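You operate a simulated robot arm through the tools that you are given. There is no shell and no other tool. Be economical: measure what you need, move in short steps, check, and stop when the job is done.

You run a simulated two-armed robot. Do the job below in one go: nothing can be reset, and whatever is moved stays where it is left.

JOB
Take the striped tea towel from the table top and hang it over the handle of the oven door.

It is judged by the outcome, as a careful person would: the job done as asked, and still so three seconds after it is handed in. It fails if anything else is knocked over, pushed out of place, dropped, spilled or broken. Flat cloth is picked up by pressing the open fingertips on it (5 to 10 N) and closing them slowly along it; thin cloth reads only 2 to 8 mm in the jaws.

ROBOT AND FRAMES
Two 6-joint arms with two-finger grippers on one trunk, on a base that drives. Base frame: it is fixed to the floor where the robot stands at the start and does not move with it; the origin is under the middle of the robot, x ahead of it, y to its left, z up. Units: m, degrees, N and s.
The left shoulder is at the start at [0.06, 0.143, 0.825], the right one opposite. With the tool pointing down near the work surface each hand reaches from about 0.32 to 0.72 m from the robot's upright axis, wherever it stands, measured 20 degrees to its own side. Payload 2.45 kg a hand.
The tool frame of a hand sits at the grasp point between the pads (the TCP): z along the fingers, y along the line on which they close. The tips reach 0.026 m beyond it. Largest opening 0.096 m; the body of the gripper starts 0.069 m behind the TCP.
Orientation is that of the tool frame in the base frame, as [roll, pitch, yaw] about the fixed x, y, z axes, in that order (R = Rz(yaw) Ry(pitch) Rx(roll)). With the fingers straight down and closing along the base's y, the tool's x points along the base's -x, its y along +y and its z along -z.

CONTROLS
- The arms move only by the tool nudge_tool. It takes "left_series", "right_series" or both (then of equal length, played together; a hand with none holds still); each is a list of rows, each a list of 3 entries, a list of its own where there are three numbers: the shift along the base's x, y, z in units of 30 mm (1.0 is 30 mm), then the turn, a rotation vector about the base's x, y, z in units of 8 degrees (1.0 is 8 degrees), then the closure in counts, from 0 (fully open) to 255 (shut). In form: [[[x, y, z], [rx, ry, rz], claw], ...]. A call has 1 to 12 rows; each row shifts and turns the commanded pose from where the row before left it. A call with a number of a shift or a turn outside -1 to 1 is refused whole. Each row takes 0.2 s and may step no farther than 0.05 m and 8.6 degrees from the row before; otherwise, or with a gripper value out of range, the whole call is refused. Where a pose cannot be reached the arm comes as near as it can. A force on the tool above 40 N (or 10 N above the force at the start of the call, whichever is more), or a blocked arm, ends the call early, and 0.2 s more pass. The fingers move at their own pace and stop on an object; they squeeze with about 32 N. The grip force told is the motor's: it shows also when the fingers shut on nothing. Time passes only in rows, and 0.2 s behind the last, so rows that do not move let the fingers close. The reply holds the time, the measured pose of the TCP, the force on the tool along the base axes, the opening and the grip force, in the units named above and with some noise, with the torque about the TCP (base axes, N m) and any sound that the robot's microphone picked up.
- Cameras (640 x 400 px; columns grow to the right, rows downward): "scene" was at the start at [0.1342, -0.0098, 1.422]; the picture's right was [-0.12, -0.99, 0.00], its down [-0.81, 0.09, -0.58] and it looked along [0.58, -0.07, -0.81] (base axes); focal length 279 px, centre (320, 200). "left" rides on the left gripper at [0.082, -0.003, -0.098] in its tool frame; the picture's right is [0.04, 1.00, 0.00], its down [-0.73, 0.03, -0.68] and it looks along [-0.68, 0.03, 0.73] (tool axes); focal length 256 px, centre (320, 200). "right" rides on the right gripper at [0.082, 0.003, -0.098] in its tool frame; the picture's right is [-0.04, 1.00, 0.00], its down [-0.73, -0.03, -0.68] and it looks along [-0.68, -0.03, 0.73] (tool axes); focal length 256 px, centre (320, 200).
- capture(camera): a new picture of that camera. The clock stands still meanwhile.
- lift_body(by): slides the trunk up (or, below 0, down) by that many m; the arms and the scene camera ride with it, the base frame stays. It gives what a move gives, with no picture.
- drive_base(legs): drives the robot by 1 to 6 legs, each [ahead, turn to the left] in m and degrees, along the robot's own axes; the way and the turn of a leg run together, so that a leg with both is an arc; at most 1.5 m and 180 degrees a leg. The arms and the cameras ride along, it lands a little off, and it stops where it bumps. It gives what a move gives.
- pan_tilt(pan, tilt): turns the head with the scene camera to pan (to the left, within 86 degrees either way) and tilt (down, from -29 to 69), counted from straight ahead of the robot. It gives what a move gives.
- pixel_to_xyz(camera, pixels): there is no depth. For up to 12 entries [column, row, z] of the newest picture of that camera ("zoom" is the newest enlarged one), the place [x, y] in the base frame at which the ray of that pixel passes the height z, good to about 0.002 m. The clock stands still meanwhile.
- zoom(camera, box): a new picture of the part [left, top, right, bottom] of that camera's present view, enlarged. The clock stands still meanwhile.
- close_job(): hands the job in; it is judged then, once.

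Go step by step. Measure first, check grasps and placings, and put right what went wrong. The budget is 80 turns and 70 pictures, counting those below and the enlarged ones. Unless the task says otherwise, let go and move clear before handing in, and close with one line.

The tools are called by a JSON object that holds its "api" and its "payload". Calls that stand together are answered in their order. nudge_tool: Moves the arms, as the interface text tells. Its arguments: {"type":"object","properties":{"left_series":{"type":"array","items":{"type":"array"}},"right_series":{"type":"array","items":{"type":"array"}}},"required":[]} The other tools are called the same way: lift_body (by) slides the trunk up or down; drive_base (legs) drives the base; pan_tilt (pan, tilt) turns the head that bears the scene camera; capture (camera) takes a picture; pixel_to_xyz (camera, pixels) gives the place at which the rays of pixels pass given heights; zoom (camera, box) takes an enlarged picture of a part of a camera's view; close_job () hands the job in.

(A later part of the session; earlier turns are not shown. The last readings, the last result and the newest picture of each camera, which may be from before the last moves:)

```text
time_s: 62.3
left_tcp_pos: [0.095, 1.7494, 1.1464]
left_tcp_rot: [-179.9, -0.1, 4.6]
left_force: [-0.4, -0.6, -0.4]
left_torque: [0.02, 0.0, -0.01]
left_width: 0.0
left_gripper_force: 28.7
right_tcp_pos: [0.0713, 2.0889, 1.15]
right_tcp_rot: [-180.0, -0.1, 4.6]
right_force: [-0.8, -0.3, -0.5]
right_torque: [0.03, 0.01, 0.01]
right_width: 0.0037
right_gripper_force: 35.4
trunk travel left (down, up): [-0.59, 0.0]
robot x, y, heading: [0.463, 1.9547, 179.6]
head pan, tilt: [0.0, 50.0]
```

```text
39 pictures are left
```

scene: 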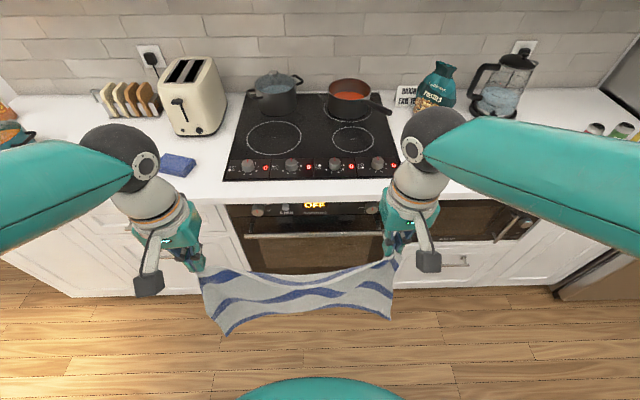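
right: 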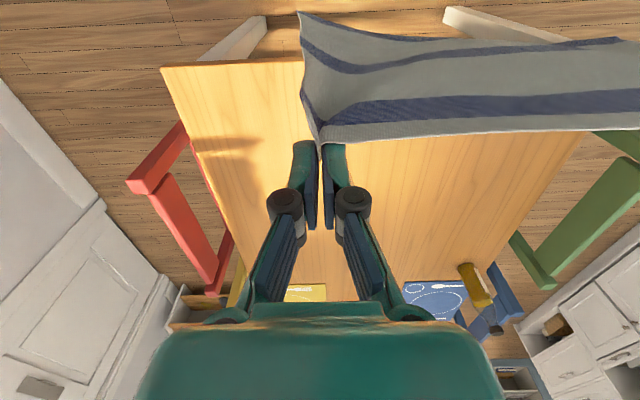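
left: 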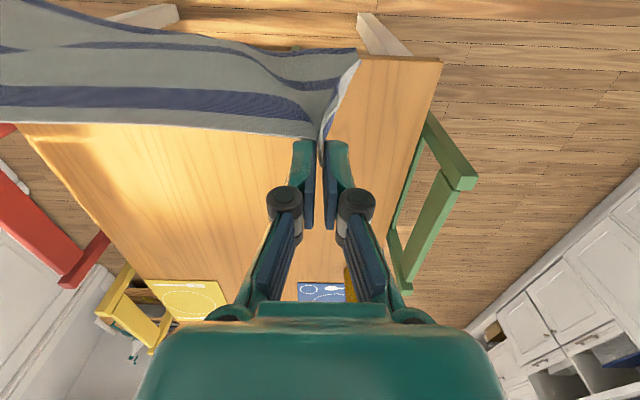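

I now face the oven, with the handle bar at (245–390, 236). I'll zoom in for measurements.

{"api": "zoom", "payload": {"camera": "scene", "box": [210, 180, 410, 305]}}

{"api": "capture", "payload": {"camera": "left"}}

{"api": "capture", "payload": {"camera": "right"}}

```text
3.20 times, centred on (310, 242) of scene
```

zoom: 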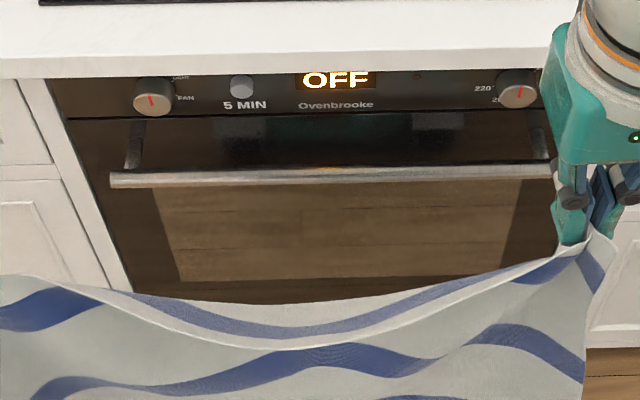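

```text
37 pictures are left
```

left: 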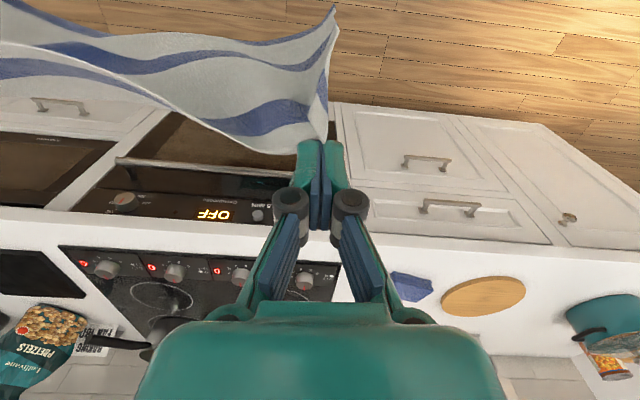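

```text
36 pictures are left
```

right: 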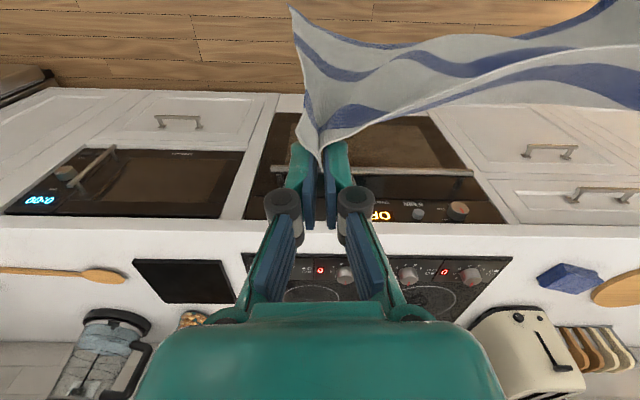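

I'll triangulate both ends of the handle.

{"api": "pixel_to_xyz", "payload": {"camera": "zoom", "pixels": [[112, 181, 0.7], [112, 181, 0.76], [112, 181, 0.82], [552, 171, 0.7], [552, 171, 0.76], [552, 171, 0.82], [330, 66, 0.9], [45, 76, 0.86], [130, 125, 0.76], [300, 110, 0.8]]}}

{"api": "pixel_to_xyz", "payload": {"camera": "left", "pixels": [[118, 161, 0.7], [118, 161, 0.76], [118, 161, 0.82], [200, 168, 0.76]]}}

{"api": "pixel_to_xyz", "payload": {"camera": "right", "pixels": [[472, 173, 0.7], [472, 173, 0.76], [472, 173, 0.82], [320, 226, 0.9]]}}

```text
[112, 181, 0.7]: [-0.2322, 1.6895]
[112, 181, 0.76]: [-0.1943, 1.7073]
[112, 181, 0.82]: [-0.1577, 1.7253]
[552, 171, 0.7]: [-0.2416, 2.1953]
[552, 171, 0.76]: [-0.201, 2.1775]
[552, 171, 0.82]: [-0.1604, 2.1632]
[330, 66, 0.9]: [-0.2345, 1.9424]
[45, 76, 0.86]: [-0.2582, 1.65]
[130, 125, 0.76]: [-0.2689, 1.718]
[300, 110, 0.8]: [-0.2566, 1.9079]
```

```text
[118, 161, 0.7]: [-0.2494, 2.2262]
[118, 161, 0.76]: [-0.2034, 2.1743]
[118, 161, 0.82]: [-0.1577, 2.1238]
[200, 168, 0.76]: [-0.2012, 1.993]
```

```text
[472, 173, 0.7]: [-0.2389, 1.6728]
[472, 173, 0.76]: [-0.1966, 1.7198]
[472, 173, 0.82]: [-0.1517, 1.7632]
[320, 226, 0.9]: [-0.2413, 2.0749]
```

The bar runs along y from about 1.70 to 2.18 at x≈−0.207, z≈0.747. The counter edge is at x≈−0.235 and z 0.9, and the door is a few cm behind the bar. I plan to lower the hanging towel along the counter edge into the gap behind the bar, then fold the top half forward. First I'll align the hands, spread them slightly, and tilt the fingers toward the oven.

{"api": "nudge_tool", "payload": {"left_series": [[[-0.13, 0.073, 0], [0, 0.8, -0.115], 255], [[-0.13, 0.073, 0], [0, 0.8, -0.115], 255], [[-0.13, 0.073, 0], [0, 0.8, -0.115], 255], [[-0.13, 0.073, 0], [0, 0.8, -0.115], 255], [[-0.13, 0.073, 0], [0, 0.8, -0.115], 255], [[0, 0, 0], [0, 0, 0], 255]], "right_series": [[[0, 0.24, 0], [0, 0.8, -0.115], 255], [[0, 0.24, 0], [0, 0.8, -0.115], 255], [[0, 0.24, 0], [0, 0.8, -0.115], 255], [[0, 0.24, 0], [0, 0.8, -0.115], 255], [[0, 0.24, 0], [0, 0.8, -0.115], 255], [[0, 0, 0], [0, 0, 0], 255]]}}

{"api": "drive_base", "payload": {"legs": [[0.13, 0]]}}

{"api": "capture", "payload": {"camera": "scene"}}

```text
time_s: 63.7
left_tcp_pos: [0.0759, 1.761, 1.1464]
left_tcp_rot: [-178.5, 31.8, 0.3]
left_force: [0.4, 0.3, 0.0]
left_torque: [0.05, -0.04, -0.01]
left_width: 0.0
left_gripper_force: 28.5
right_tcp_pos: [0.0708, 2.1243, 1.1493]
right_tcp_rot: [-178.5, 32.0, 0.2]
right_force: [-1.3, -0.2, 0.2]
right_torque: [0.01, 0.0, -0.01]
right_width: 0.0026
right_gripper_force: 35.6
trunk travel left (down, up): [-0.59, 0.0]
robot x, y, heading: [0.4589, 1.956, 179.7]
head pan, tilt: [0.0, 50.0]
```

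```text
time_s: 65.0
left_tcp_pos: [-0.059, 1.7615, 1.1441]
left_tcp_rot: [-178.4, 31.5, 0.3]
left_force: [-0.2, 0.5, -0.7]
left_torque: [0.02, -0.07, -0.04]
left_width: 0.0
left_gripper_force: 28.5
right_tcp_pos: [-0.062, 2.1259, 1.1483]
right_tcp_rot: [-178.7, 31.8, 0.3]
right_force: [-1.5, -0.7, -1.0]
right_torque: [0.03, -0.01, 0.02]
right_width: 0.0033
right_gripper_force: 32.5
trunk travel left (down, up): [-0.59, 0.0]
robot x, y, heading: [0.3317, 1.9559, 179.1]
head pan, tilt: [0.0, 50.0]
```

```text
35 pictures are left
```

scene: 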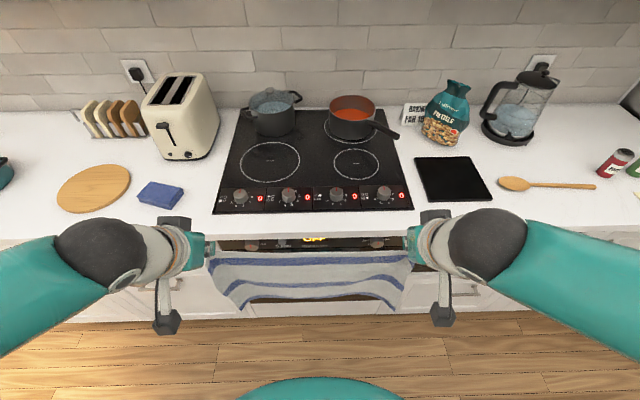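

The towel now hangs taut and flat between the hands. I'll move it toward the oven slowly, keeping its bottom above the bar.

{"api": "nudge_tool", "payload": {"left_series": [[[-0.4, 0, 0.02], [0, 0, 0], 255], [[-0.5, 0, 0.02], [0, 0, 0], 255], [[-0.5, 0, 0.02], [0, 0, 0], 255], [[-0.5, 0, 0.02], [0, 0, 0], 255], [[-0.5, 0, 0.02], [0, 0, 0], 255], [[-0.5, 0, 0.02], [0, 0, 0], 255], [[-0.5, 0, 0], [0, 0, 0], 255], [[-0.5, 0, 0], [0, 0, 0], 255], [[-0.5, 0, 0], [0, 0, 0], 255], [[-0.5, 0, 0], [0, 0, 0], 255], [[-0.3, 0, 0], [0, 0, 0], 255], [[0, 0, 0], [0, 0, 0], 255]], "right_series": [[[-0.4, 0, 0], [0, 0, 0], 255], [[-0.5, 0, 0], [0, 0, 0], 255], [[-0.5, 0, 0], [0, 0, 0], 255], [[-0.5, 0, 0], [0, 0, 0], 255], [[-0.5, 0, 0], [0, 0, 0], 255], [[-0.5, 0, 0], [0, 0, 0], 255], [[-0.5, 0, 0], [0, 0, 0], 255], [[-0.5, 0, 0], [0, 0, 0], 255], [[-0.5, 0, 0], [0, 0, 0], 255], [[-0.5, 0, 0], [0, 0, 0], 255], [[-0.2, 0, 0], [0, 0, 0], 255], [[0, 0, 0], [0, 0, 0], 255]]}}

{"api": "capture", "payload": {"camera": "scene"}}

{"api": "capture", "payload": {"camera": "left"}}

{"api": "capture", "payload": {"camera": "right"}}

```text
time_s: 67.6
left_tcp_pos: [-0.2132, 1.7625, 1.1489]
left_tcp_rot: [-178.5, 31.7, 0.2]
left_force: [-0.3, -0.1, 0.3]
left_torque: [0.04, 0.01, 0.01]
left_width: 0.0
left_gripper_force: 28.4
right_tcp_pos: [-0.2131, 2.1276, 1.1483]
right_tcp_rot: [-178.5, 31.9, 0.3]
right_force: [0.5, -0.8, -2.0]
right_torque: [-0.01, -0.02, -0.04]
right_width: 0.0031
right_gripper_force: 33.3
trunk travel left (down, up): [-0.59, 0.0]
robot x, y, heading: [0.327, 1.9528, 179.1]
head pan, tilt: [0.0, 50.0]
```

```text
34 pictures are left
```

scene: 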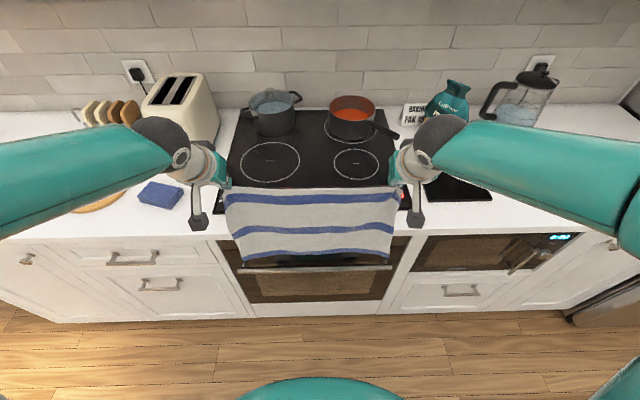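

```text
33 pictures are left
```

left: 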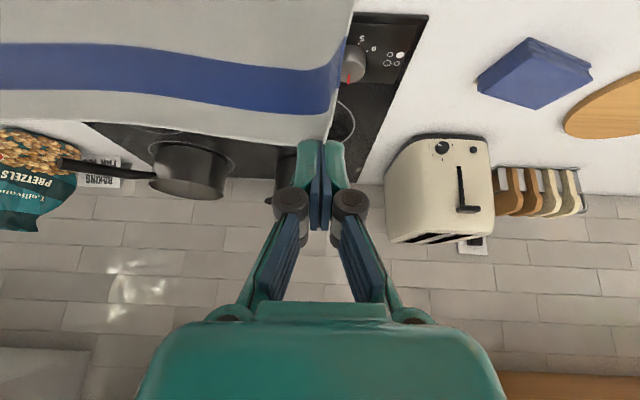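

```text
32 pictures are left
```

right: 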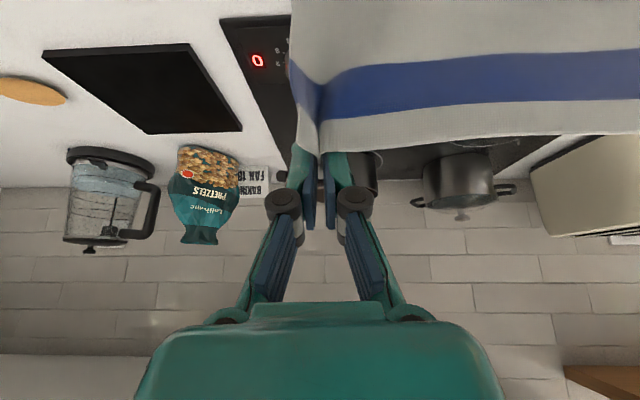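

The towel hangs flat in front of the oven, with its lower edge (y≈262) just above the bar at y≈268. I'll zoom to see how it sits relative to the bar.

{"api": "zoom", "payload": {"camera": "scene", "box": [215, 180, 415, 305]}}

{"api": "pixel_to_xyz", "payload": {"camera": "scene", "pixels": [[140, 243, 0.9], [430, 232, 0.9], [240, 270, 0.75], [390, 267, 0.75], [242, 260, 0.84], [392, 257, 0.84], [320, 253, 0.84], [242, 260, 0.8]]}}

```text
3.20 times, centred on (315, 242) of scene
```

zoom: 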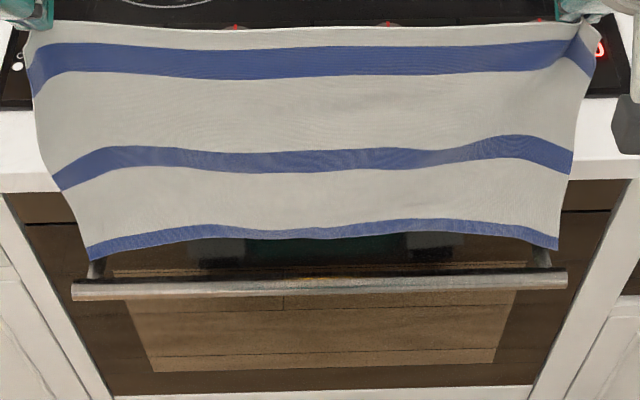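

```text
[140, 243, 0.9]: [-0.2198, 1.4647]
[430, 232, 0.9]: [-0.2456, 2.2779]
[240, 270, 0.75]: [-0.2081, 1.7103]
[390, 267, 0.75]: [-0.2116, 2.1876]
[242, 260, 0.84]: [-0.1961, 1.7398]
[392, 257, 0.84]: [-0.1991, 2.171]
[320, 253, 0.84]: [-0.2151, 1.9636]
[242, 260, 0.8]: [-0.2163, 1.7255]
```

The towel fits between the posts, but its lower edge seems a little in front of the bar. I'll shift 25 mm toward the door, center slightly, and lower a bit.

{"api": "nudge_tool", "payload": {"left_series": [[[-0.42, 0, 0], [0, 0, 0], 255], [[-0.42, 0, 0], [0, 0, 0], 255], [[0, 0, 0], [0, 0, 0], 255], [[0, 0, -0.35], [0, 0, 0], 255], [[0, 0, -0.35], [0, 0, 0], 255], [[0, 0, -0.35], [0, 0, 0], 255], [[0, 0, -0.35], [0, 0, 0], 255], [[0, 0, 0], [0, 0, 0], 255]], "right_series": [[[-0.42, -0.15, 0], [0, 0, 0], 255], [[-0.42, -0.15, 0], [0, 0, 0], 255], [[0, 0, 0], [0, 0, 0], 255], [[0, 0, -0.35], [0, 0, 0], 255], [[0, 0, -0.35], [0, 0, 0], 255], [[0, 0, -0.35], [0, 0, 0], 255], [[0, 0, -0.35], [0, 0, 0], 255], [[0, 0, 0], [0, 0, 0], 255]]}}

{"api": "zoom", "payload": {"camera": "scene", "box": [215, 180, 415, 305]}}

```text
time_s: 69.4
left_tcp_pos: [-0.2362, 1.7633, 1.1075]
left_tcp_rot: [-178.5, 31.7, 0.3]
left_force: [-0.6, 0.1, -0.2]
left_torque: [-0.01, 0.02, -0.01]
left_width: 0.0
left_gripper_force: 28.5
right_tcp_pos: [-0.2385, 2.1181, 1.1061]
right_tcp_rot: [-178.6, 31.9, 0.3]
right_force: [0.5, -0.5, 0.7]
right_torque: [-0.01, 0.02, -0.01]
right_width: 0.0016
right_gripper_force: 34.7
trunk travel left (down, up): [-0.59, 0.0]
robot x, y, heading: [0.327, 1.9576, 179.4]
head pan, tilt: [0.0, 50.0]
```

```text
3.20 times, centred on (315, 242) of scene
```

zoom: 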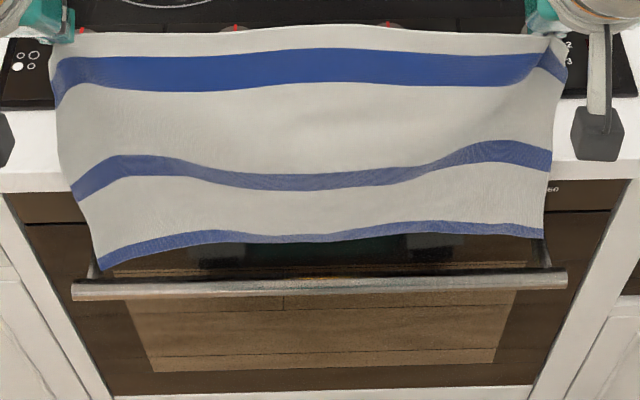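

Still above the bar. I'll lower another 35 mm and check whether the edge goes behind it.

{"api": "nudge_tool", "payload": {"left_series": [[[0, 0, -0.3], [0, 0, 0], 255], [[0, 0, -0.3], [0, 0, 0], 255], [[0, 0, -0.3], [0, 0, 0], 255], [[0, 0, -0.3], [0, 0, 0], 255], [[0, 0, 0], [0, 0, 0], 255]], "right_series": [[[0, 0.1, -0.3], [0, 0, 0], 255], [[0, 0.1, -0.3], [0, 0, 0], 255], [[0, 0, -0.3], [0, 0, 0], 255], [[0, 0, -0.3], [0, 0, 0], 255], [[0, 0, 0], [0, 0, 0], 255]]}}

{"api": "zoom", "payload": {"camera": "scene", "box": [215, 180, 415, 305]}}

```text
time_s: 70.6
left_tcp_pos: [-0.2372, 1.7629, 1.0727]
left_tcp_rot: [-178.5, 31.7, 0.3]
left_force: [-1.1, 0.9, 0.3]
left_torque: [-0.03, 0.01, -0.01]
left_width: 0.0
left_gripper_force: 28.7
right_tcp_pos: [-0.2394, 2.1233, 1.0709]
right_tcp_rot: [-178.7, 31.8, 0.3]
right_force: [0.4, 0.2, 0.0]
right_torque: [0.02, 0.0, 0.03]
right_width: 0.0023
right_gripper_force: 29.6
trunk travel left (down, up): [-0.59, 0.0]
robot x, y, heading: [0.3255, 1.9559, 179.3]
head pan, tilt: [0.0, 50.0]
```

```text
3.20 times, centred on (315, 242) of scene
```

zoom: 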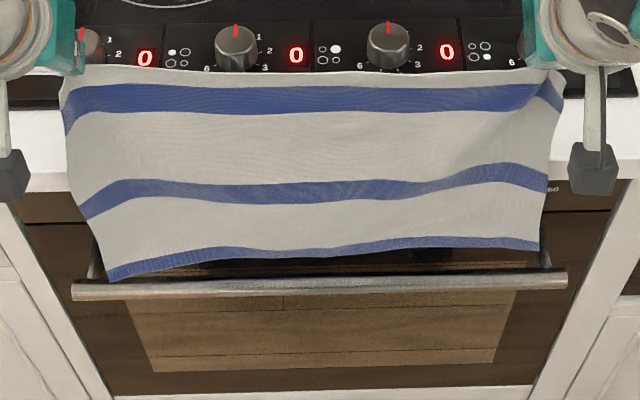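

{"api": "pixel_to_xyz", "payload": {"camera": "zoom", "pixels": [[110, 282, 0.78], [320, 255, 0.78], [540, 250, 0.78], [110, 282, 0.75], [320, 255, 0.75], [320, 290, 0.75], [85, 291, 0.75], [560, 280, 0.75]]}}

{"api": "nudge_tool", "payload": {"left_series": [[[-0.15, 0, -0.25], [0, 0, 0], 255], [[-0.15, 0, -0.25], [0, 0, 0], 255], [[0, 0, -0.25], [0, 0, 0], 255], [[0, 0, 0], [0, 0, 0], 255]], "right_series": [[[0, 0, -0.25], [0, 0, 0], 255], [[0, 0, -0.25], [0, 0, 0], 255], [[0, 0, -0.25], [0, 0, 0], 255], [[0, 0, 0], [0, 0, 0], 255]]}}

{"api": "zoom", "payload": {"camera": "scene", "box": [215, 180, 415, 305]}}

```text
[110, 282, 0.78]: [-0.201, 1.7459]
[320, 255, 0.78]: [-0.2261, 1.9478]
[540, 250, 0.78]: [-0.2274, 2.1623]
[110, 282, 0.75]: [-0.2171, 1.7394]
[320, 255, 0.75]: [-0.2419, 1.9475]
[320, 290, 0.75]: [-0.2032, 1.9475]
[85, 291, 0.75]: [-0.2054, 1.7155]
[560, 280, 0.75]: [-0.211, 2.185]
```

```text
time_s: 71.6
left_tcp_pos: [-0.247, 1.7634, 1.0493]
left_tcp_rot: [-178.4, 31.7, 0.3]
left_force: [-0.7, 0.1, -0.7]
left_torque: [0.04, 0.0, -0.02]
left_width: 0.0003
left_gripper_force: 28.6
right_tcp_pos: [-0.2399, 2.1236, 1.0488]
right_tcp_rot: [-178.6, 31.9, 0.3]
right_force: [-0.2, 0.6, -0.4]
right_torque: [-0.02, 0.0, 0.0]
right_width: 0.0024
right_gripper_force: 35.7
trunk travel left (down, up): [-0.59, 0.0]
robot x, y, heading: [0.3328, 1.9573, 179.4]
head pan, tilt: [0.0, 50.0]
```

```text
3.20 times, centred on (315, 242) of scene
```

zoom: 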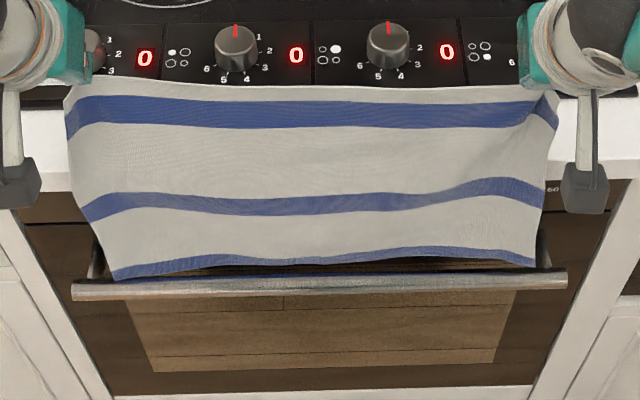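

The left corner is now just behind the bar line and the rest follows. I'll lower 25 mm more.

{"api": "nudge_tool", "payload": {"left_series": [[[-0.05, 0, -0.25], [0, 0, 0], 255], [[-0.05, 0, -0.25], [0, 0, 0], 255], [[0, 0, -0.25], [0, 0, 0], 255], [[0, 0, 0], [0, 0, 0], 255]], "right_series": [[[-0.05, 0, -0.25], [0, 0, 0], 255], [[-0.05, 0, -0.25], [0, 0, 0], 255], [[0, 0, -0.25], [0, 0, 0], 255], [[0, 0, 0], [0, 0, 0], 255]]}}

{"api": "zoom", "payload": {"camera": "scene", "box": [215, 180, 415, 305]}}

```text
time_s: 72.6
left_tcp_pos: [-0.2484, 1.7617, 1.0259]
left_tcp_rot: [-178.5, 31.7, 0.3]
left_force: [-0.6, 0.1, -1.1]
left_torque: [0.01, -0.02, -0.03]
left_width: 0.0
left_gripper_force: 28.8
right_tcp_pos: [-0.2425, 2.122, 1.0265]
right_tcp_rot: [-178.6, 31.9, 0.3]
right_force: [0.6, 0.0, 1.0]
right_torque: [0.01, -0.01, 0.01]
right_width: 0.0004
right_gripper_force: 31.0
trunk travel left (down, up): [-0.59, 0.0]
robot x, y, heading: [0.3273, 1.9563, 179.4]
head pan, tilt: [0.0, 50.0]
```

```text
3.20 times, centred on (315, 242) of scene
```

zoom: 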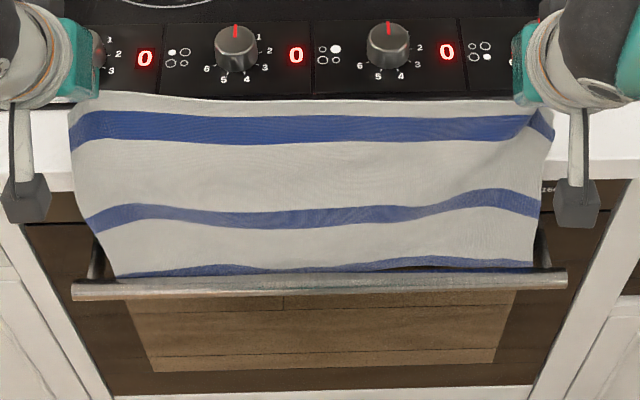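

The lower edge is now behind the bar along its whole length. I'll keep lowering 60 mm.

{"api": "nudge_tool", "payload": {"left_series": [[[0, 0, -0.25], [0, 0, 0], 255], [[0, 0, -0.25], [0, 0, 0], 255], [[0, 0, -0.25], [0, 0, 0], 255], [[0, 0, -0.25], [0, 0, 0], 255], [[0, 0, -0.25], [0, 0, 0], 255], [[0, 0, -0.25], [0, 0, 0], 255], [[0, 0, -0.25], [0, 0, 0], 255], [[0, 0, 0], [0, 0, 0], 255]], "right_series": [[[0, 0, -0.25], [0, 0, 0], 255], [[0, 0, -0.25], [0, 0, 0], 255], [[0, 0, -0.25], [0, 0, 0], 255], [[0, 0, -0.25], [0, 0, 0], 255], [[0, 0, -0.25], [0, 0, 0], 255], [[0, 0, -0.25], [0, 0, 0], 255], [[0, 0, -0.25], [0, 0, 0], 255], [[0, 0, 0], [0, 0, 0], 255]]}}

{"api": "zoom", "payload": {"camera": "scene", "box": [215, 180, 415, 305]}}

```text
time_s: 74.4
left_tcp_pos: [-0.2496, 1.7622, 0.974]
left_tcp_rot: [-178.5, 31.7, 0.3]
left_force: [0.1, 0.0, -0.5]
left_torque: [0.01, 0.02, -0.06]
left_width: 0.0
left_gripper_force: 28.6
right_tcp_pos: [-0.2422, 2.123, 0.9735]
right_tcp_rot: [-178.6, 31.9, 0.3]
right_force: [0.5, 0.7, 0.8]
right_torque: [-0.03, 0.0, 0.0]
right_width: 0.0001
right_gripper_force: 31.2
trunk travel left (down, up): [-0.59, 0.0]
robot x, y, heading: [0.3326, 1.9583, 179.1]
head pan, tilt: [0.0, 50.0]
```

```text
3.20 times, centred on (315, 242) of scene
```

zoom: 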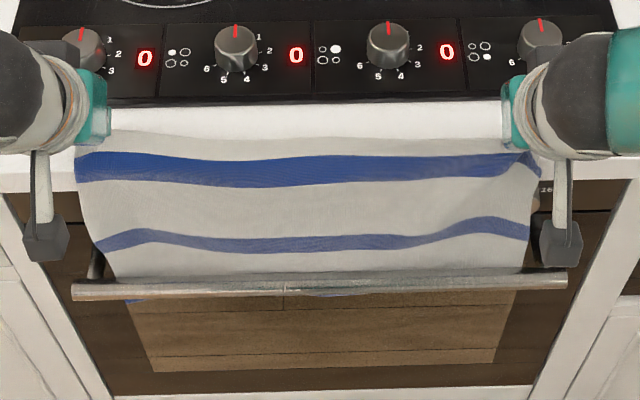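

The tail is now behind the bar, with the blue corner showing below it at (135,298). I'll move the tips out in front of the counter edge while lowering further.

{"api": "nudge_tool", "payload": {"left_series": [[[0.29, 0, -0.15], [0, 0, 0], 255], [[0.29, 0, -0.15], [0, 0, 0], 255], [[0.29, 0, -0.2], [0, 0, 0], 255], [[0.29, 0, -0.2], [0, 0, 0], 255], [[0, 0, -0.3], [0, 0, 0], 255], [[0, 0, -0.3], [0, 0, 0], 255], [[0, 0, -0.3], [0, 0, 0], 255], [[0, 0, 0], [0, 0, 0], 255]], "right_series": [[[0.225, 0, -0.15], [0, 0, 0], 255], [[0.225, 0, -0.15], [0, 0, 0], 255], [[0.225, 0, -0.2], [0, 0, 0], 255], [[0.225, 0, -0.2], [0, 0, 0], 255], [[0, 0, -0.3], [0, 0, 0], 255], [[0, 0, -0.3], [0, 0, 0], 255], [[0, 0, -0.3], [0, 0, 0], 255], [[0, 0, 0], [0, 0, 0], 255]]}}

{"api": "zoom", "payload": {"camera": "scene", "box": [195, 180, 435, 330]}}

```text
time_s: 76.0
left_tcp_pos: [-0.2132, 1.7616, 0.935]
left_tcp_rot: [-178.7, 32.8, 0.1]
left_force: [18.8, 1.1, 22.4]
left_torque: [-0.05, 0.21, 0.04]
left_width: 0.0002
left_gripper_force: 28.8
right_tcp_pos: [-0.2109, 2.122, 0.9288]
right_tcp_rot: [-178.6, 32.1, 0.3]
right_force: [0.3, 0.2, -0.2]
right_torque: [-0.05, 0.04, -0.02]
right_width: 0.0015
right_gripper_force: 29.7
trunk travel left (down, up): [-0.59, 0.0]
robot x, y, heading: [0.3285, 1.9573, 179.4]
head pan, tilt: [0.0, 50.0]
stopped in row 8 (left hand): the force on the tool passed its limit at 42 N (the readings are from after the stop); the commanded pose is now the measured one
```

```text
2.67 times, centred on (315, 255) of scene
```

zoom: 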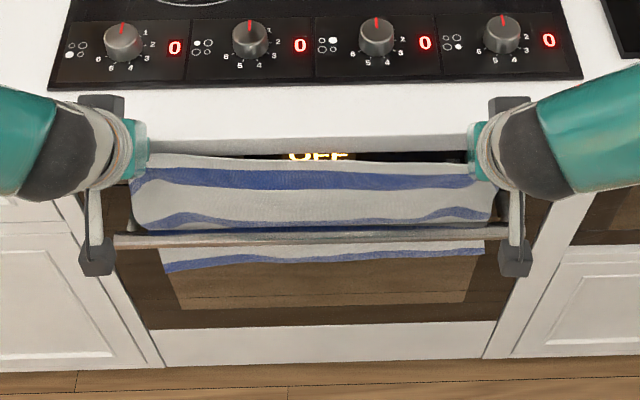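

The left fingertip touched the counter edge, with nothing displaced. The tail hangs well below the bar behind it. I'll back out and swing the top half forward around the bar.

{"api": "nudge_tool", "payload": {"left_series": [[[0.4, 0, 0.05], [0, 0, 0], 255], [[0.7, 0, -0.1], [0, 0, 0], 255], [[0.7, 0, -0.4], [0, 0, 0], 255], [[0.7, 0, -0.6], [0, 0, 0], 255], [[0.7, 0, -0.6], [0, 0, 0], 255], [[0.7, 0, -0.4], [0, 0, 0], 255], [[0, 0, 0], [0, 0, 0], 255]], "right_series": [[[0.4, 0, 0.05], [0, 0, 0], 255], [[0.7, 0, -0.1], [0, 0, 0], 255], [[0.7, 0, -0.4], [0, 0, 0], 255], [[0.7, 0, -0.5], [0, 0, 0], 255], [[0.7, 0, -0.5], [0, 0, 0], 255], [[0.7, 0, -0.4], [0, 0, 0], 255], [[0, 0, 0], [0, 0, 0], 255]]}}

{"api": "zoom", "payload": {"camera": "scene", "box": [195, 180, 435, 330]}}

```text
time_s: 77.6
left_tcp_pos: [-0.1009, 1.7606, 0.8714]
left_tcp_rot: [-178.6, 32.6, 0.1]
left_force: [1.0, 0.1, 0.1]
left_torque: [0.02, 0.01, -0.04]
left_width: 0.0002
left_gripper_force: 28.6
right_tcp_pos: [-0.0972, 2.1217, 0.8721]
right_tcp_rot: [-178.6, 31.8, 0.3]
right_force: [0.1, 0.4, 0.0]
right_torque: [-0.02, 0.04, 0.02]
right_width: 0.0006
right_gripper_force: 28.7
trunk travel left (down, up): [-0.59, 0.0]
robot x, y, heading: [0.328, 1.9601, 179.5]
head pan, tilt: [0.0, 50.0]
```

```text
2.67 times, centred on (315, 255) of scene
```

zoom: 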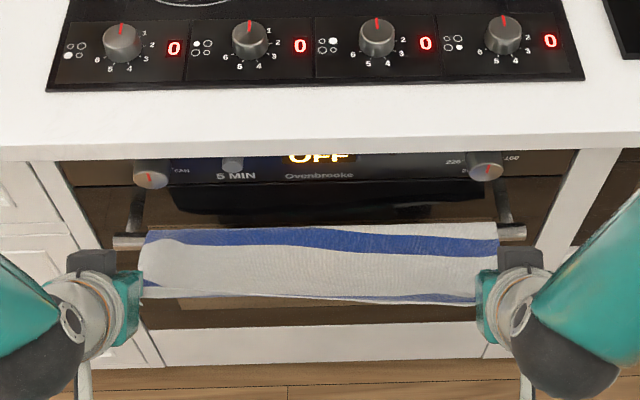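

The middle stripe sits on the bar and the cloth drapes forward. I'll lower the hands in front.

{"api": "nudge_tool", "payload": {"left_series": [[[0.19, 0, -0.63], [0, 0, 0], 255], [[0.19, 0, -0.63], [0, 0, 0], 255], [[0.19, 0, -0.63], [0, 0, 0], 255], [[0.19, 0, -0.63], [0, 0, 0], 255], [[0.19, 0, -0.63], [0, 0, 0], 255], [[-0.17, 0, -0.6], [0, 0, 0], 255], [[-0.17, 0, -0.6], [0, 0, 0], 255], [[-0.17, 0, -0.6], [0, 0, 0], 255], [[-0.25, 0, -0.6], [0, 0, 0], 255], [[-0.25, 0, -0.6], [0, 0, 0], 255], [[0, 0, 0], [0, 0, 0], 255]], "right_series": [[[0.19, 0, -0.63], [0, 0, 0], 255], [[0.19, 0, -0.63], [0, 0, 0], 255], [[0.19, 0, -0.63], [0, 0, 0], 255], [[0.19, 0, -0.63], [0, 0, 0], 255], [[0.19, 0, -0.63], [0, 0, 0], 255], [[-0.17, 0, -0.6], [0, 0, 0], 255], [[-0.17, 0, -0.6], [0, 0, 0], 255], [[-0.17, 0, -0.6], [0, 0, 0], 255], [[-0.25, 0, -0.6], [0, 0, 0], 255], [[-0.25, 0, -0.6], [0, 0, 0], 255], [[0, 0, 0], [0, 0, 0], 255]]}}

{"api": "zoom", "payload": {"camera": "scene", "box": [175, 180, 455, 355]}}

```text
time_s: 80.0
left_tcp_pos: [-0.1244, 1.8136, 0.712]
left_tcp_rot: [-179.3, 32.2, 0.3]
left_force: [-0.6, -0.3, -0.4]
left_torque: [0.02, -0.02, 0.0]
left_width: 0.0
left_gripper_force: 28.3
left hand out of reach, approached as far as the arm can: row 2, 3, 4, 5, 6, 7, 8, 9, 10
right_tcp_pos: [-0.1001, 2.1166, 0.6897]
right_tcp_rot: [-178.3, 31.6, 0.3]
right_force: [-0.9, 0.1, 0.1]
right_torque: [0.02, 0.01, 0.01]
right_width: 0.0017
right_gripper_force: 32.1
right hand out of reach, approached as far as the arm can: row 10
trunk travel left (down, up): [-0.59, 0.0]
robot x, y, heading: [0.3282, 1.9572, 179.3]
head pan, tilt: [0.0, 50.0]
```

```text
2.29 times, centred on (315, 268) of scene
```

zoom: 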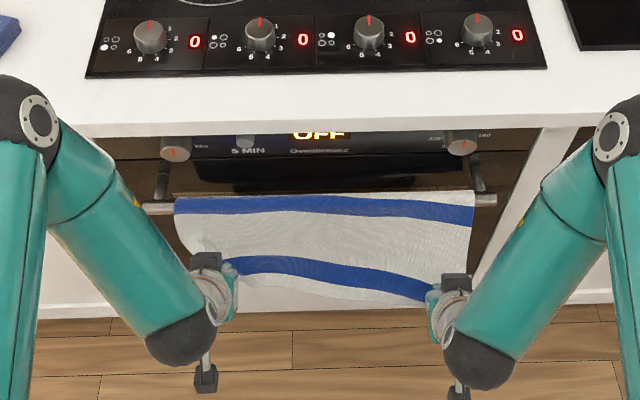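

The left arm hit its reach limit and drifted inward by 5 cm. I'll lower the trunk 5 cm, which brings the hands down, then move the left hand back outward.

{"api": "lift_body", "payload": {"by": -0.05}}

{"api": "nudge_tool", "payload": {"left_series": [[[0, -0.5, 0], [0, 0, 0], 255], [[0, -0.5, 0], [0, 0, 0], 255], [[0, -0.5, 0], [0, 0, 0], 255], [[0, 0, 0], [0, 0, 0], 255]]}}

{"api": "zoom", "payload": {"camera": "scene", "box": [175, 180, 455, 355]}}

```text
time_s: 80.9
left_tcp_pos: [-0.1231, 1.8144, 0.6626]
left_tcp_rot: [-179.4, 32.4, 0.2]
left_force: [1.4, 1.0, 0.3]
left_torque: [0.03, -0.03, -0.03]
left_width: 0.0
left_gripper_force: 28.5
right_tcp_pos: [-0.1005, 2.1171, 0.6387]
right_tcp_rot: [-178.2, 31.6, 0.2]
right_force: [0.0, -0.1, 1.4]
right_torque: [0.02, 0.01, 0.05]
right_width: 0.0004
right_gripper_force: 29.5
trunk travel left (down, up): [-0.54, 0.05]
robot x, y, heading: [0.3291, 1.9558, 179.4]
head pan, tilt: [0.0, 50.0]
```

```text
time_s: 81.9
left_tcp_pos: [-0.1353, 1.7951, 0.6743]
left_tcp_rot: [-179.8, 32.0, 0.2]
left_force: [-0.7, -0.1, 0.2]
left_torque: [-0.01, 0.0, 0.01]
left_width: 0.0
left_gripper_force: 28.7
left hand out of reach, approached as far as the arm can: row 1, 2, 3
right_tcp_pos: [-0.101, 2.1172, 0.6397]
right_tcp_rot: [-178.2, 31.6, 0.4]
right_force: [-0.9, -0.1, 0.5]
right_torque: [-0.04, -0.02, -0.03]
right_width: 0.0006
right_gripper_force: 29.3
trunk travel left (down, up): [-0.54, 0.05]
robot x, y, heading: [0.3272, 1.9553, 179.6]
head pan, tilt: [0.0, 50.0]
```

```text
2.29 times, centred on (315, 268) of scene
```

zoom: 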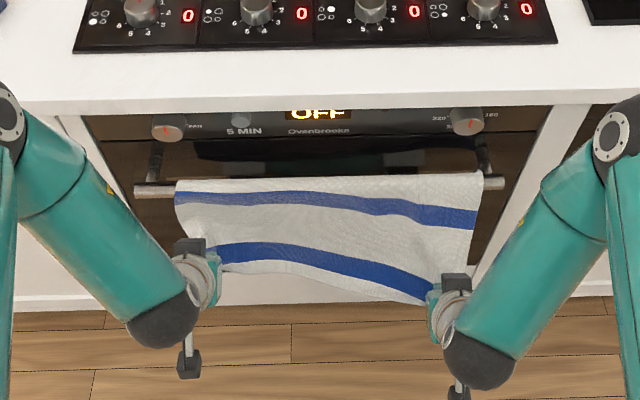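

The towel lies over the bar with a good overhang on the front. I'll give the right side a little slack and then open both hands.

{"api": "nudge_tool", "payload": {"left_series": [[[0, 0, 0], [0, 0, 0], 255], [[0, 0, 0], [0, 0, 0], 255], [[0, 0, 0], [0, 0, 0], 225], [[0, 0, 0], [0, 0, 0], 190], [[0, 0, 0], [0, 0, 0], 160], [[0, 0, 0], [0, 0, 0], 160], [[0, 0, 0], [0, 0, 0], 160]], "right_series": [[[-0.4, 0, 0.3], [0, 0, 0], 255], [[-0.4, 0, 0.3], [0, 0, 0], 255], [[0, 0, 0], [0, 0, 0], 225], [[0, 0, 0], [0, 0, 0], 190], [[0, 0, 0], [0, 0, 0], 160], [[0, 0, 0], [0, 0, 0], 160], [[0, 0, 0], [0, 0, 0], 160]]}}

{"api": "zoom", "payload": {"camera": "scene", "box": [175, 180, 455, 355]}}

```text
time_s: 83.5
left_tcp_pos: [-0.1364, 1.7938, 0.6746]
left_tcp_rot: [-179.9, 32.0, 0.2]
left_force: [-0.8, 0.5, 0.3]
left_torque: [0.03, 0.02, 0.04]
left_width: 0.0359
left_gripper_force: 0.0
right_tcp_pos: [-0.1254, 2.1161, 0.6571]
right_tcp_rot: [-178.1, 31.6, 0.3]
right_force: [-0.6, 0.6, -0.4]
right_torque: [0.0, -0.03, -0.02]
right_width: 0.036
right_gripper_force: 0.0
trunk travel left (down, up): [-0.54, 0.05]
robot x, y, heading: [0.3286, 1.9585, 179.6]
head pan, tilt: [0.0, 50.0]
```

```text
2.29 times, centred on (315, 268) of scene
```

zoom: 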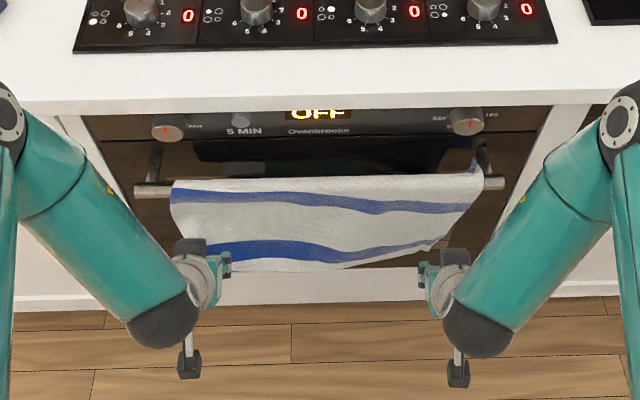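

Both hands have let go and the towel hangs on the bar. I'll back the base straight away and look again.

{"api": "drive_base", "payload": {"legs": [[-0.15, 0]]}}

{"api": "zoom", "payload": {"camera": "scene", "box": [175, 150, 455, 325]}}

```text
time_s: 84.9
left_tcp_pos: [0.0176, 1.7918, 0.6754]
left_tcp_rot: [-179.9, 32.0, 0.1]
left_force: [0.9, -0.3, 0.6]
left_torque: [-0.03, -0.01, -0.02]
left_width: 0.036
left_gripper_force: 0.0
right_tcp_pos: [0.0257, 2.1142, 0.658]
right_tcp_rot: [-178.0, 31.7, 0.3]
right_force: [0.6, 0.0, 0.5]
right_torque: [-0.05, 0.02, 0.0]
right_width: 0.0356
right_gripper_force: 0.1
trunk travel left (down, up): [-0.54, 0.05]
robot x, y, heading: [0.4823, 1.9592, 179.3]
head pan, tilt: [0.0, 50.0]
```

```text
2.29 times, centred on (315, 238) of scene
```

zoom: 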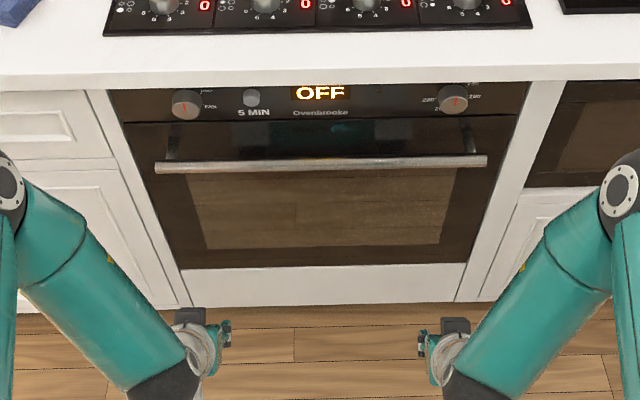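

The towel has slid off the bar. I'll find it.

{"api": "pan_tilt", "payload": {"pan": 0, "tilt": 65}}

{"api": "capture", "payload": {"camera": "scene"}}

{"api": "capture", "payload": {"camera": "left"}}

{"api": "capture", "payload": {"camera": "right"}}

```text
time_s: 85.7
left_tcp_pos: [0.0161, 1.7923, 0.6737]
left_tcp_rot: [-179.9, 31.9, 0.2]
left_force: [0.5, 0.1, -0.3]
left_torque: [0.01, 0.05, -0.04]
left_width: 0.0357
left_gripper_force: 0.1
right_tcp_pos: [0.0258, 2.1142, 0.6581]
right_tcp_rot: [-178.1, 31.6, 0.4]
right_force: [-0.9, 0.7, 0.2]
right_torque: [0.01, 0.0, 0.03]
right_width: 0.036
right_gripper_force: 0.0
trunk travel left (down, up): [-0.54, 0.05]
robot x, y, heading: [0.4768, 1.9558, 179.2]
head pan, tilt: [0.0, 65.0]
```

```text
19 pictures are left
```

scene: 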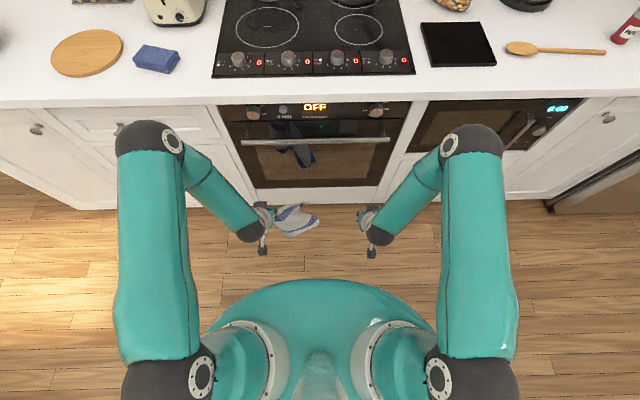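

```text
18 pictures are left
```

left: 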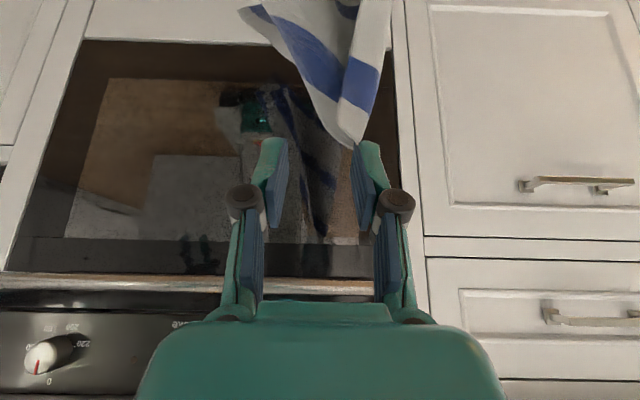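

```text
17 pictures are left
```

right: 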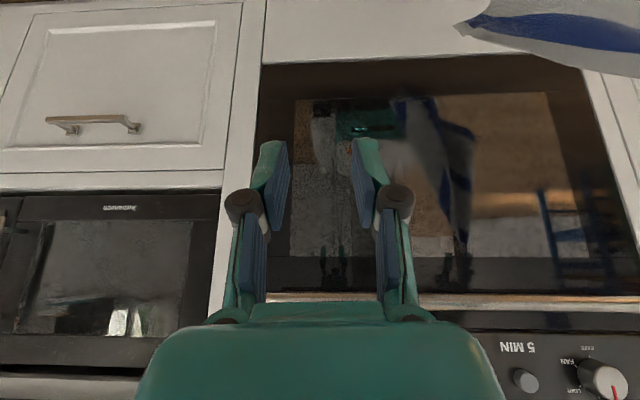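

The towel still hangs by a corner from one left fingertip (355,140 in the left view). I'll close the left gripper gently to catch it again.

{"api": "nudge_tool", "payload": {"left_series": [[[0, 0, 0], [0, 0, 0], 180], [[0, 0, 0], [0, 0, 0], 205], [[0, 0, 0], [0, 0, 0], 230], [[0, 0, 0], [0, 0, 0], 255], [[0, 0, 0], [0, 0, 0], 255], [[0, 0, 0], [0, 0, 0], 255]]}}

{"api": "zoom", "payload": {"camera": "left", "box": [190, 0, 450, 230]}}

```text
time_s: 87.1
left_tcp_pos: [0.0156, 1.792, 0.674]
left_tcp_rot: [-179.9, 31.9, 0.3]
left_force: [0.5, 1.0, -0.5]
left_torque: [-0.02, 0.02, -0.03]
left_width: 0.0002
left_gripper_force: 29.1
right_tcp_pos: [0.0257, 2.1141, 0.658]
right_tcp_rot: [-178.1, 31.6, 0.4]
right_force: [0.0, 0.5, 0.1]
right_torque: [0.01, 0.0, 0.03]
right_width: 0.0361
right_gripper_force: 0.1
trunk travel left (down, up): [-0.54, 0.05]
robot x, y, heading: [0.4785, 1.9565, 179.2]
head pan, tilt: [0.0, 65.0]
```

```text
1.74 times, centred on (320, 115) of left
```

zoom: 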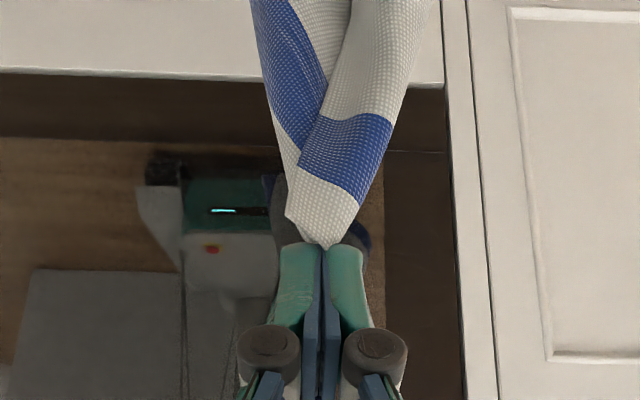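

The corner is pinched again. Evidently it clung to the finger and my backing off dragged the towel from the bar. I'll re-hang it with the left hand alone. First I'll raise it slowly and move the right hand aside.

{"api": "nudge_tool", "payload": {"left_series": [[[0, 0.15, 0.3], [0, 0, 0], 255], [[0, 0.15, 0.6], [0, 0, 0], 255], [[0, 0.15, 0.7], [0, 0, 0], 255], [[0, 0.15, 0.7], [0, 0, 0], 255], [[0, 0.15, 0.7], [0, 0, 0], 255], [[0, 0.15, 0.7], [0, 0, 0], 255], [[0, 0.15, 0.7], [0, 0, 0], 255], [[0, 0.15, 0.7], [0, 0, 0], 255], [[0, 0.15, 0.7], [0, 0, 0], 255], [[0, 0.15, 0.7], [0, 0, 0], 255], [[0, 0.15, 0.7], [0, 0, 0], 255], [[0, 0.15, 0.7], [0, 0, 0], 255]], "right_series": [[[0.15, 0.2, 0], [0, 0, 0], 160], [[0.15, 0.2, 0], [0, 0, 0], 160], [[0.15, 0.2, 0], [0, 0, 0], 160], [[0.15, 0.2, 0], [0, 0, 0], 160], [[0.15, 0.2, 0], [0, 0, 0], 160], [[0.15, 0.2, 0], [0, 0, 0], 160], [[0.15, 0.2, 0], [0, 0, 0], 160], [[0.15, 0.2, 0], [0, 0, 0], 160], [[0, 0.2, 0], [0, 0, 0], 160], [[0, 0.2, 0], [0, 0, 0], 160], [[0, 0, 0], [0, 0, 0], 160], [[0, 0, 0], [0, 0, 0], 160]]}}

{"api": "nudge_tool", "payload": {"left_series": [[[0, 0.15, 0.7], [0, 0, 0], 255], [[0, 0.15, 0.7], [0, 0, 0], 255], [[0, 0.15, 0.7], [0, 0, 0], 255], [[0, 0.15, 0.7], [0, 0, 0], 255], [[0, 0.15, 0.7], [0, 0, 0], 255], [[0, 0.15, 0.7], [0, 0, 0], 255], [[0, 0.15, 0.7], [0, 0, 0], 255], [[0, 0.15, 0.7], [0, 0, 0], 255], [[0, 0.15, 0.7], [0, 0, 0], 255], [[0, 0.15, 0.7], [0, 0, 0], 255], [[0, 0.15, 0.7], [0, 0, 0], 255], [[0, 0, 0.3], [0, 0, 0], 255]]}}

{"api": "pan_tilt", "payload": {"pan": 0, "tilt": 50}}

{"api": "capture", "payload": {"camera": "scene"}}

```text
time_s: 89.7
left_tcp_pos: [0.0152, 1.8463, 0.9128]
left_tcp_rot: [-179.9, 32.0, 0.2]
left_force: [-0.5, 0.2, 1.0]
left_torque: [0.03, -0.02, -0.02]
left_width: 0.0
left_gripper_force: 29.1
right_tcp_pos: [0.0444, 2.1379, 0.6729]
right_tcp_rot: [-177.7, 31.4, 0.4]
right_force: [-0.6, -0.2, -0.5]
right_torque: [-0.05, 0.03, 0.01]
right_width: 0.0355
right_gripper_force: 0.0
right hand out of reach, approached as far as the arm can: row 4, 5, 6, 7, 8, 9, 10
trunk travel left (down, up): [-0.54, 0.05]
robot x, y, heading: [0.4834, 1.9554, 179.5]
head pan, tilt: [0.0, 65.0]
```

```text
time_s: 92.3
left_tcp_pos: [0.0162, 1.8952, 1.1517]
left_tcp_rot: [-179.8, 31.9, 0.2]
left_force: [0.3, 0.9, -0.4]
left_torque: [0.04, 0.01, -0.03]
left_width: 0.0002
left_gripper_force: 29.0
right_tcp_pos: [0.0437, 2.1388, 0.6738]
right_tcp_rot: [-177.7, 31.4, 0.5]
right_force: [0.3, -0.3, 0.4]
right_torque: [0.02, -0.01, 0.01]
right_width: 0.0359
right_gripper_force: 0.1
trunk travel left (down, up): [-0.54, 0.05]
robot x, y, heading: [0.4809, 1.9553, 179.4]
head pan, tilt: [0.0, 65.0]
```

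```text
time_s: 93.1
left_tcp_pos: [0.0166, 1.8952, 1.1516]
left_tcp_rot: [-179.8, 32.1, 0.2]
left_force: [-0.3, -0.9, -0.7]
left_torque: [-0.03, -0.02, -0.02]
left_width: 0.0
left_gripper_force: 29.4
right_tcp_pos: [0.0429, 2.1377, 0.6729]
right_tcp_rot: [-177.6, 31.4, 0.4]
right_force: [0.7, 0.5, -0.8]
right_torque: [0.02, 0.0, -0.01]
right_width: 0.0356
right_gripper_force: 0.1
trunk travel left (down, up): [-0.54, 0.05]
robot x, y, heading: [0.4791, 1.9547, 179.4]
head pan, tilt: [0.0, 50.0]
```

```text
15 pictures are left
```

scene: 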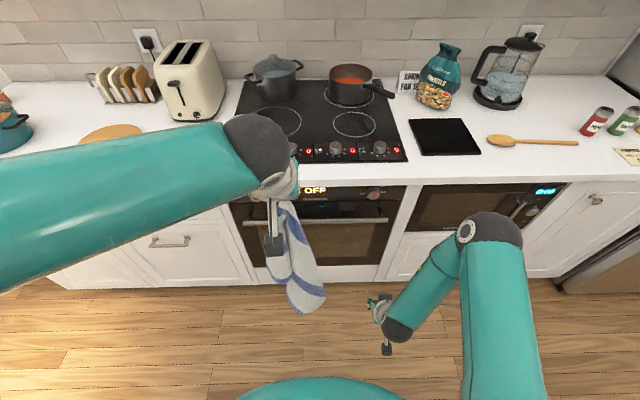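

The towel hangs as a strip from the left hand. I'll raise it further so its bottom clears the bar, then drive forward 0.15 m.

{"api": "lift_body", "payload": {"by": 0.05}}

{"api": "nudge_tool", "payload": {"left_series": [[[0, 0.1, 0.6], [0, 0, 0], 255], [[0, 0.1, 0.6], [0, 0, 0], 255], [[0, 0.1, 0.6], [0, 0, 0], 255], [[0, 0.1, 0.6], [0, 0, 0], 255], [[0, 0.1, 0.6], [0, 0, 0], 255], [[0, 0.1, 0.6], [0, 0, 0], 255], [[0, 0, 0], [0, 0, 0], 255]]}}

{"api": "drive_base", "payload": {"legs": [[0.15, 0]]}}

{"api": "nudge_tool", "payload": {"left_series": [[[-0.35, 0, 0], [0, 0, 0], 255], [[-0.35, 0, 0], [0, 0, 0], 255], [[-0.35, 0, 0], [0, 0, 0], 255], [[-0.35, 0, 0], [0, 0, 0], 255], [[-0.35, 0, 0], [0, 0, 0], 255], [[-0.35, 0, 0], [0, 0, 0], 255], [[-0.35, 0, 0], [0, 0, 0], 255], [[0, 0, 0], [0, 0, 0], 255], [[0, 0, 0], [0, 0, 0], 255]]}}

{"api": "zoom", "payload": {"camera": "scene", "box": [215, 150, 415, 310]}}

```text
time_s: 94.0
left_tcp_pos: [0.016, 1.8946, 1.2012]
left_tcp_rot: [-179.8, 31.9, 0.2]
left_force: [-0.2, -0.6, -0.4]
left_torque: [0.01, -0.03, -0.01]
left_width: 0.0
left_gripper_force: 28.9
right_tcp_pos: [0.0428, 2.1387, 0.7238]
right_tcp_rot: [-177.7, 31.2, 0.4]
right_force: [-0.1, -0.4, 1.4]
right_torque: [-0.01, 0.0, 0.0]
right_width: 0.0358
right_gripper_force: 0.1
trunk travel left (down, up): [-0.59, 0.0]
robot x, y, heading: [0.4772, 1.9534, 179.2]
head pan, tilt: [0.0, 50.0]
```

```text
time_s: 95.6
left_tcp_pos: [0.016, 1.913, 1.3096]
left_tcp_rot: [-179.9, 32.0, 0.1]
left_force: [0.2, 0.3, -0.5]
left_torque: [0.03, -0.04, -0.05]
left_width: 0.0
left_gripper_force: 28.9
right_tcp_pos: [0.0438, 2.1388, 0.7239]
right_tcp_rot: [-177.7, 31.4, 0.4]
right_force: [-1.0, 0.0, -1.0]
right_torque: [0.0, 0.03, 0.02]
right_width: 0.0358
right_gripper_force: 0.2
trunk travel left (down, up): [-0.59, 0.0]
robot x, y, heading: [0.4798, 1.9534, 179.3]
head pan, tilt: [0.0, 50.0]
```

```text
time_s: 97.0
left_tcp_pos: [-0.1369, 1.9148, 1.3092]
left_tcp_rot: [-179.9, 31.8, 0.3]
left_force: [-0.7, 0.1, -0.6]
left_torque: [-0.02, -0.05, -0.03]
left_width: 0.0001
left_gripper_force: 29.0
right_tcp_pos: [-0.1091, 2.1398, 0.7222]
right_tcp_rot: [-177.7, 31.3, 0.4]
right_force: [-0.2, -0.1, -0.5]
right_torque: [-0.02, -0.05, 0.01]
right_width: 0.0359
right_gripper_force: 0.0
trunk travel left (down, up): [-0.59, 0.0]
robot x, y, heading: [0.3312, 1.9615, 179.5]
head pan, tilt: [0.0, 50.0]
```

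```text
time_s: 99.0
left_tcp_pos: [-0.2094, 1.9146, 1.3102]
left_tcp_rot: [-179.9, 31.8, 0.3]
left_force: [-0.3, 0.1, -1.0]
left_torque: [0.0, 0.0, -0.03]
left_width: 0.0
left_gripper_force: 29.0
right_tcp_pos: [-0.1083, 2.139, 0.7238]
right_tcp_rot: [-177.7, 31.3, 0.4]
right_force: [0.2, 0.5, -0.4]
right_torque: [-0.02, -0.02, 0.03]
right_width: 0.0355
right_gripper_force: 0.0
trunk travel left (down, up): [-0.59, 0.0]
robot x, y, heading: [0.3278, 1.9592, 179.3]
head pan, tilt: [0.0, 50.0]
```

```text
2.50 times, centred on (315, 230) of scene
```

zoom: 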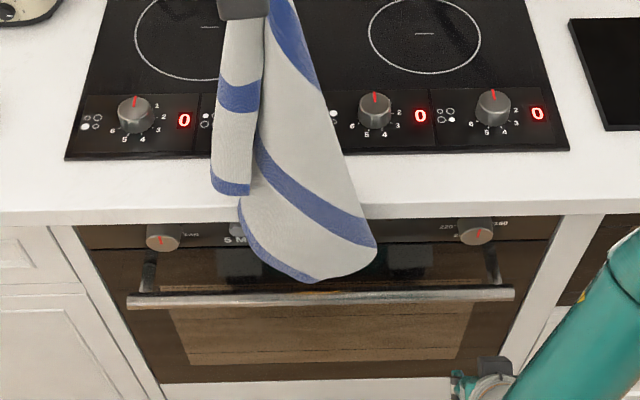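

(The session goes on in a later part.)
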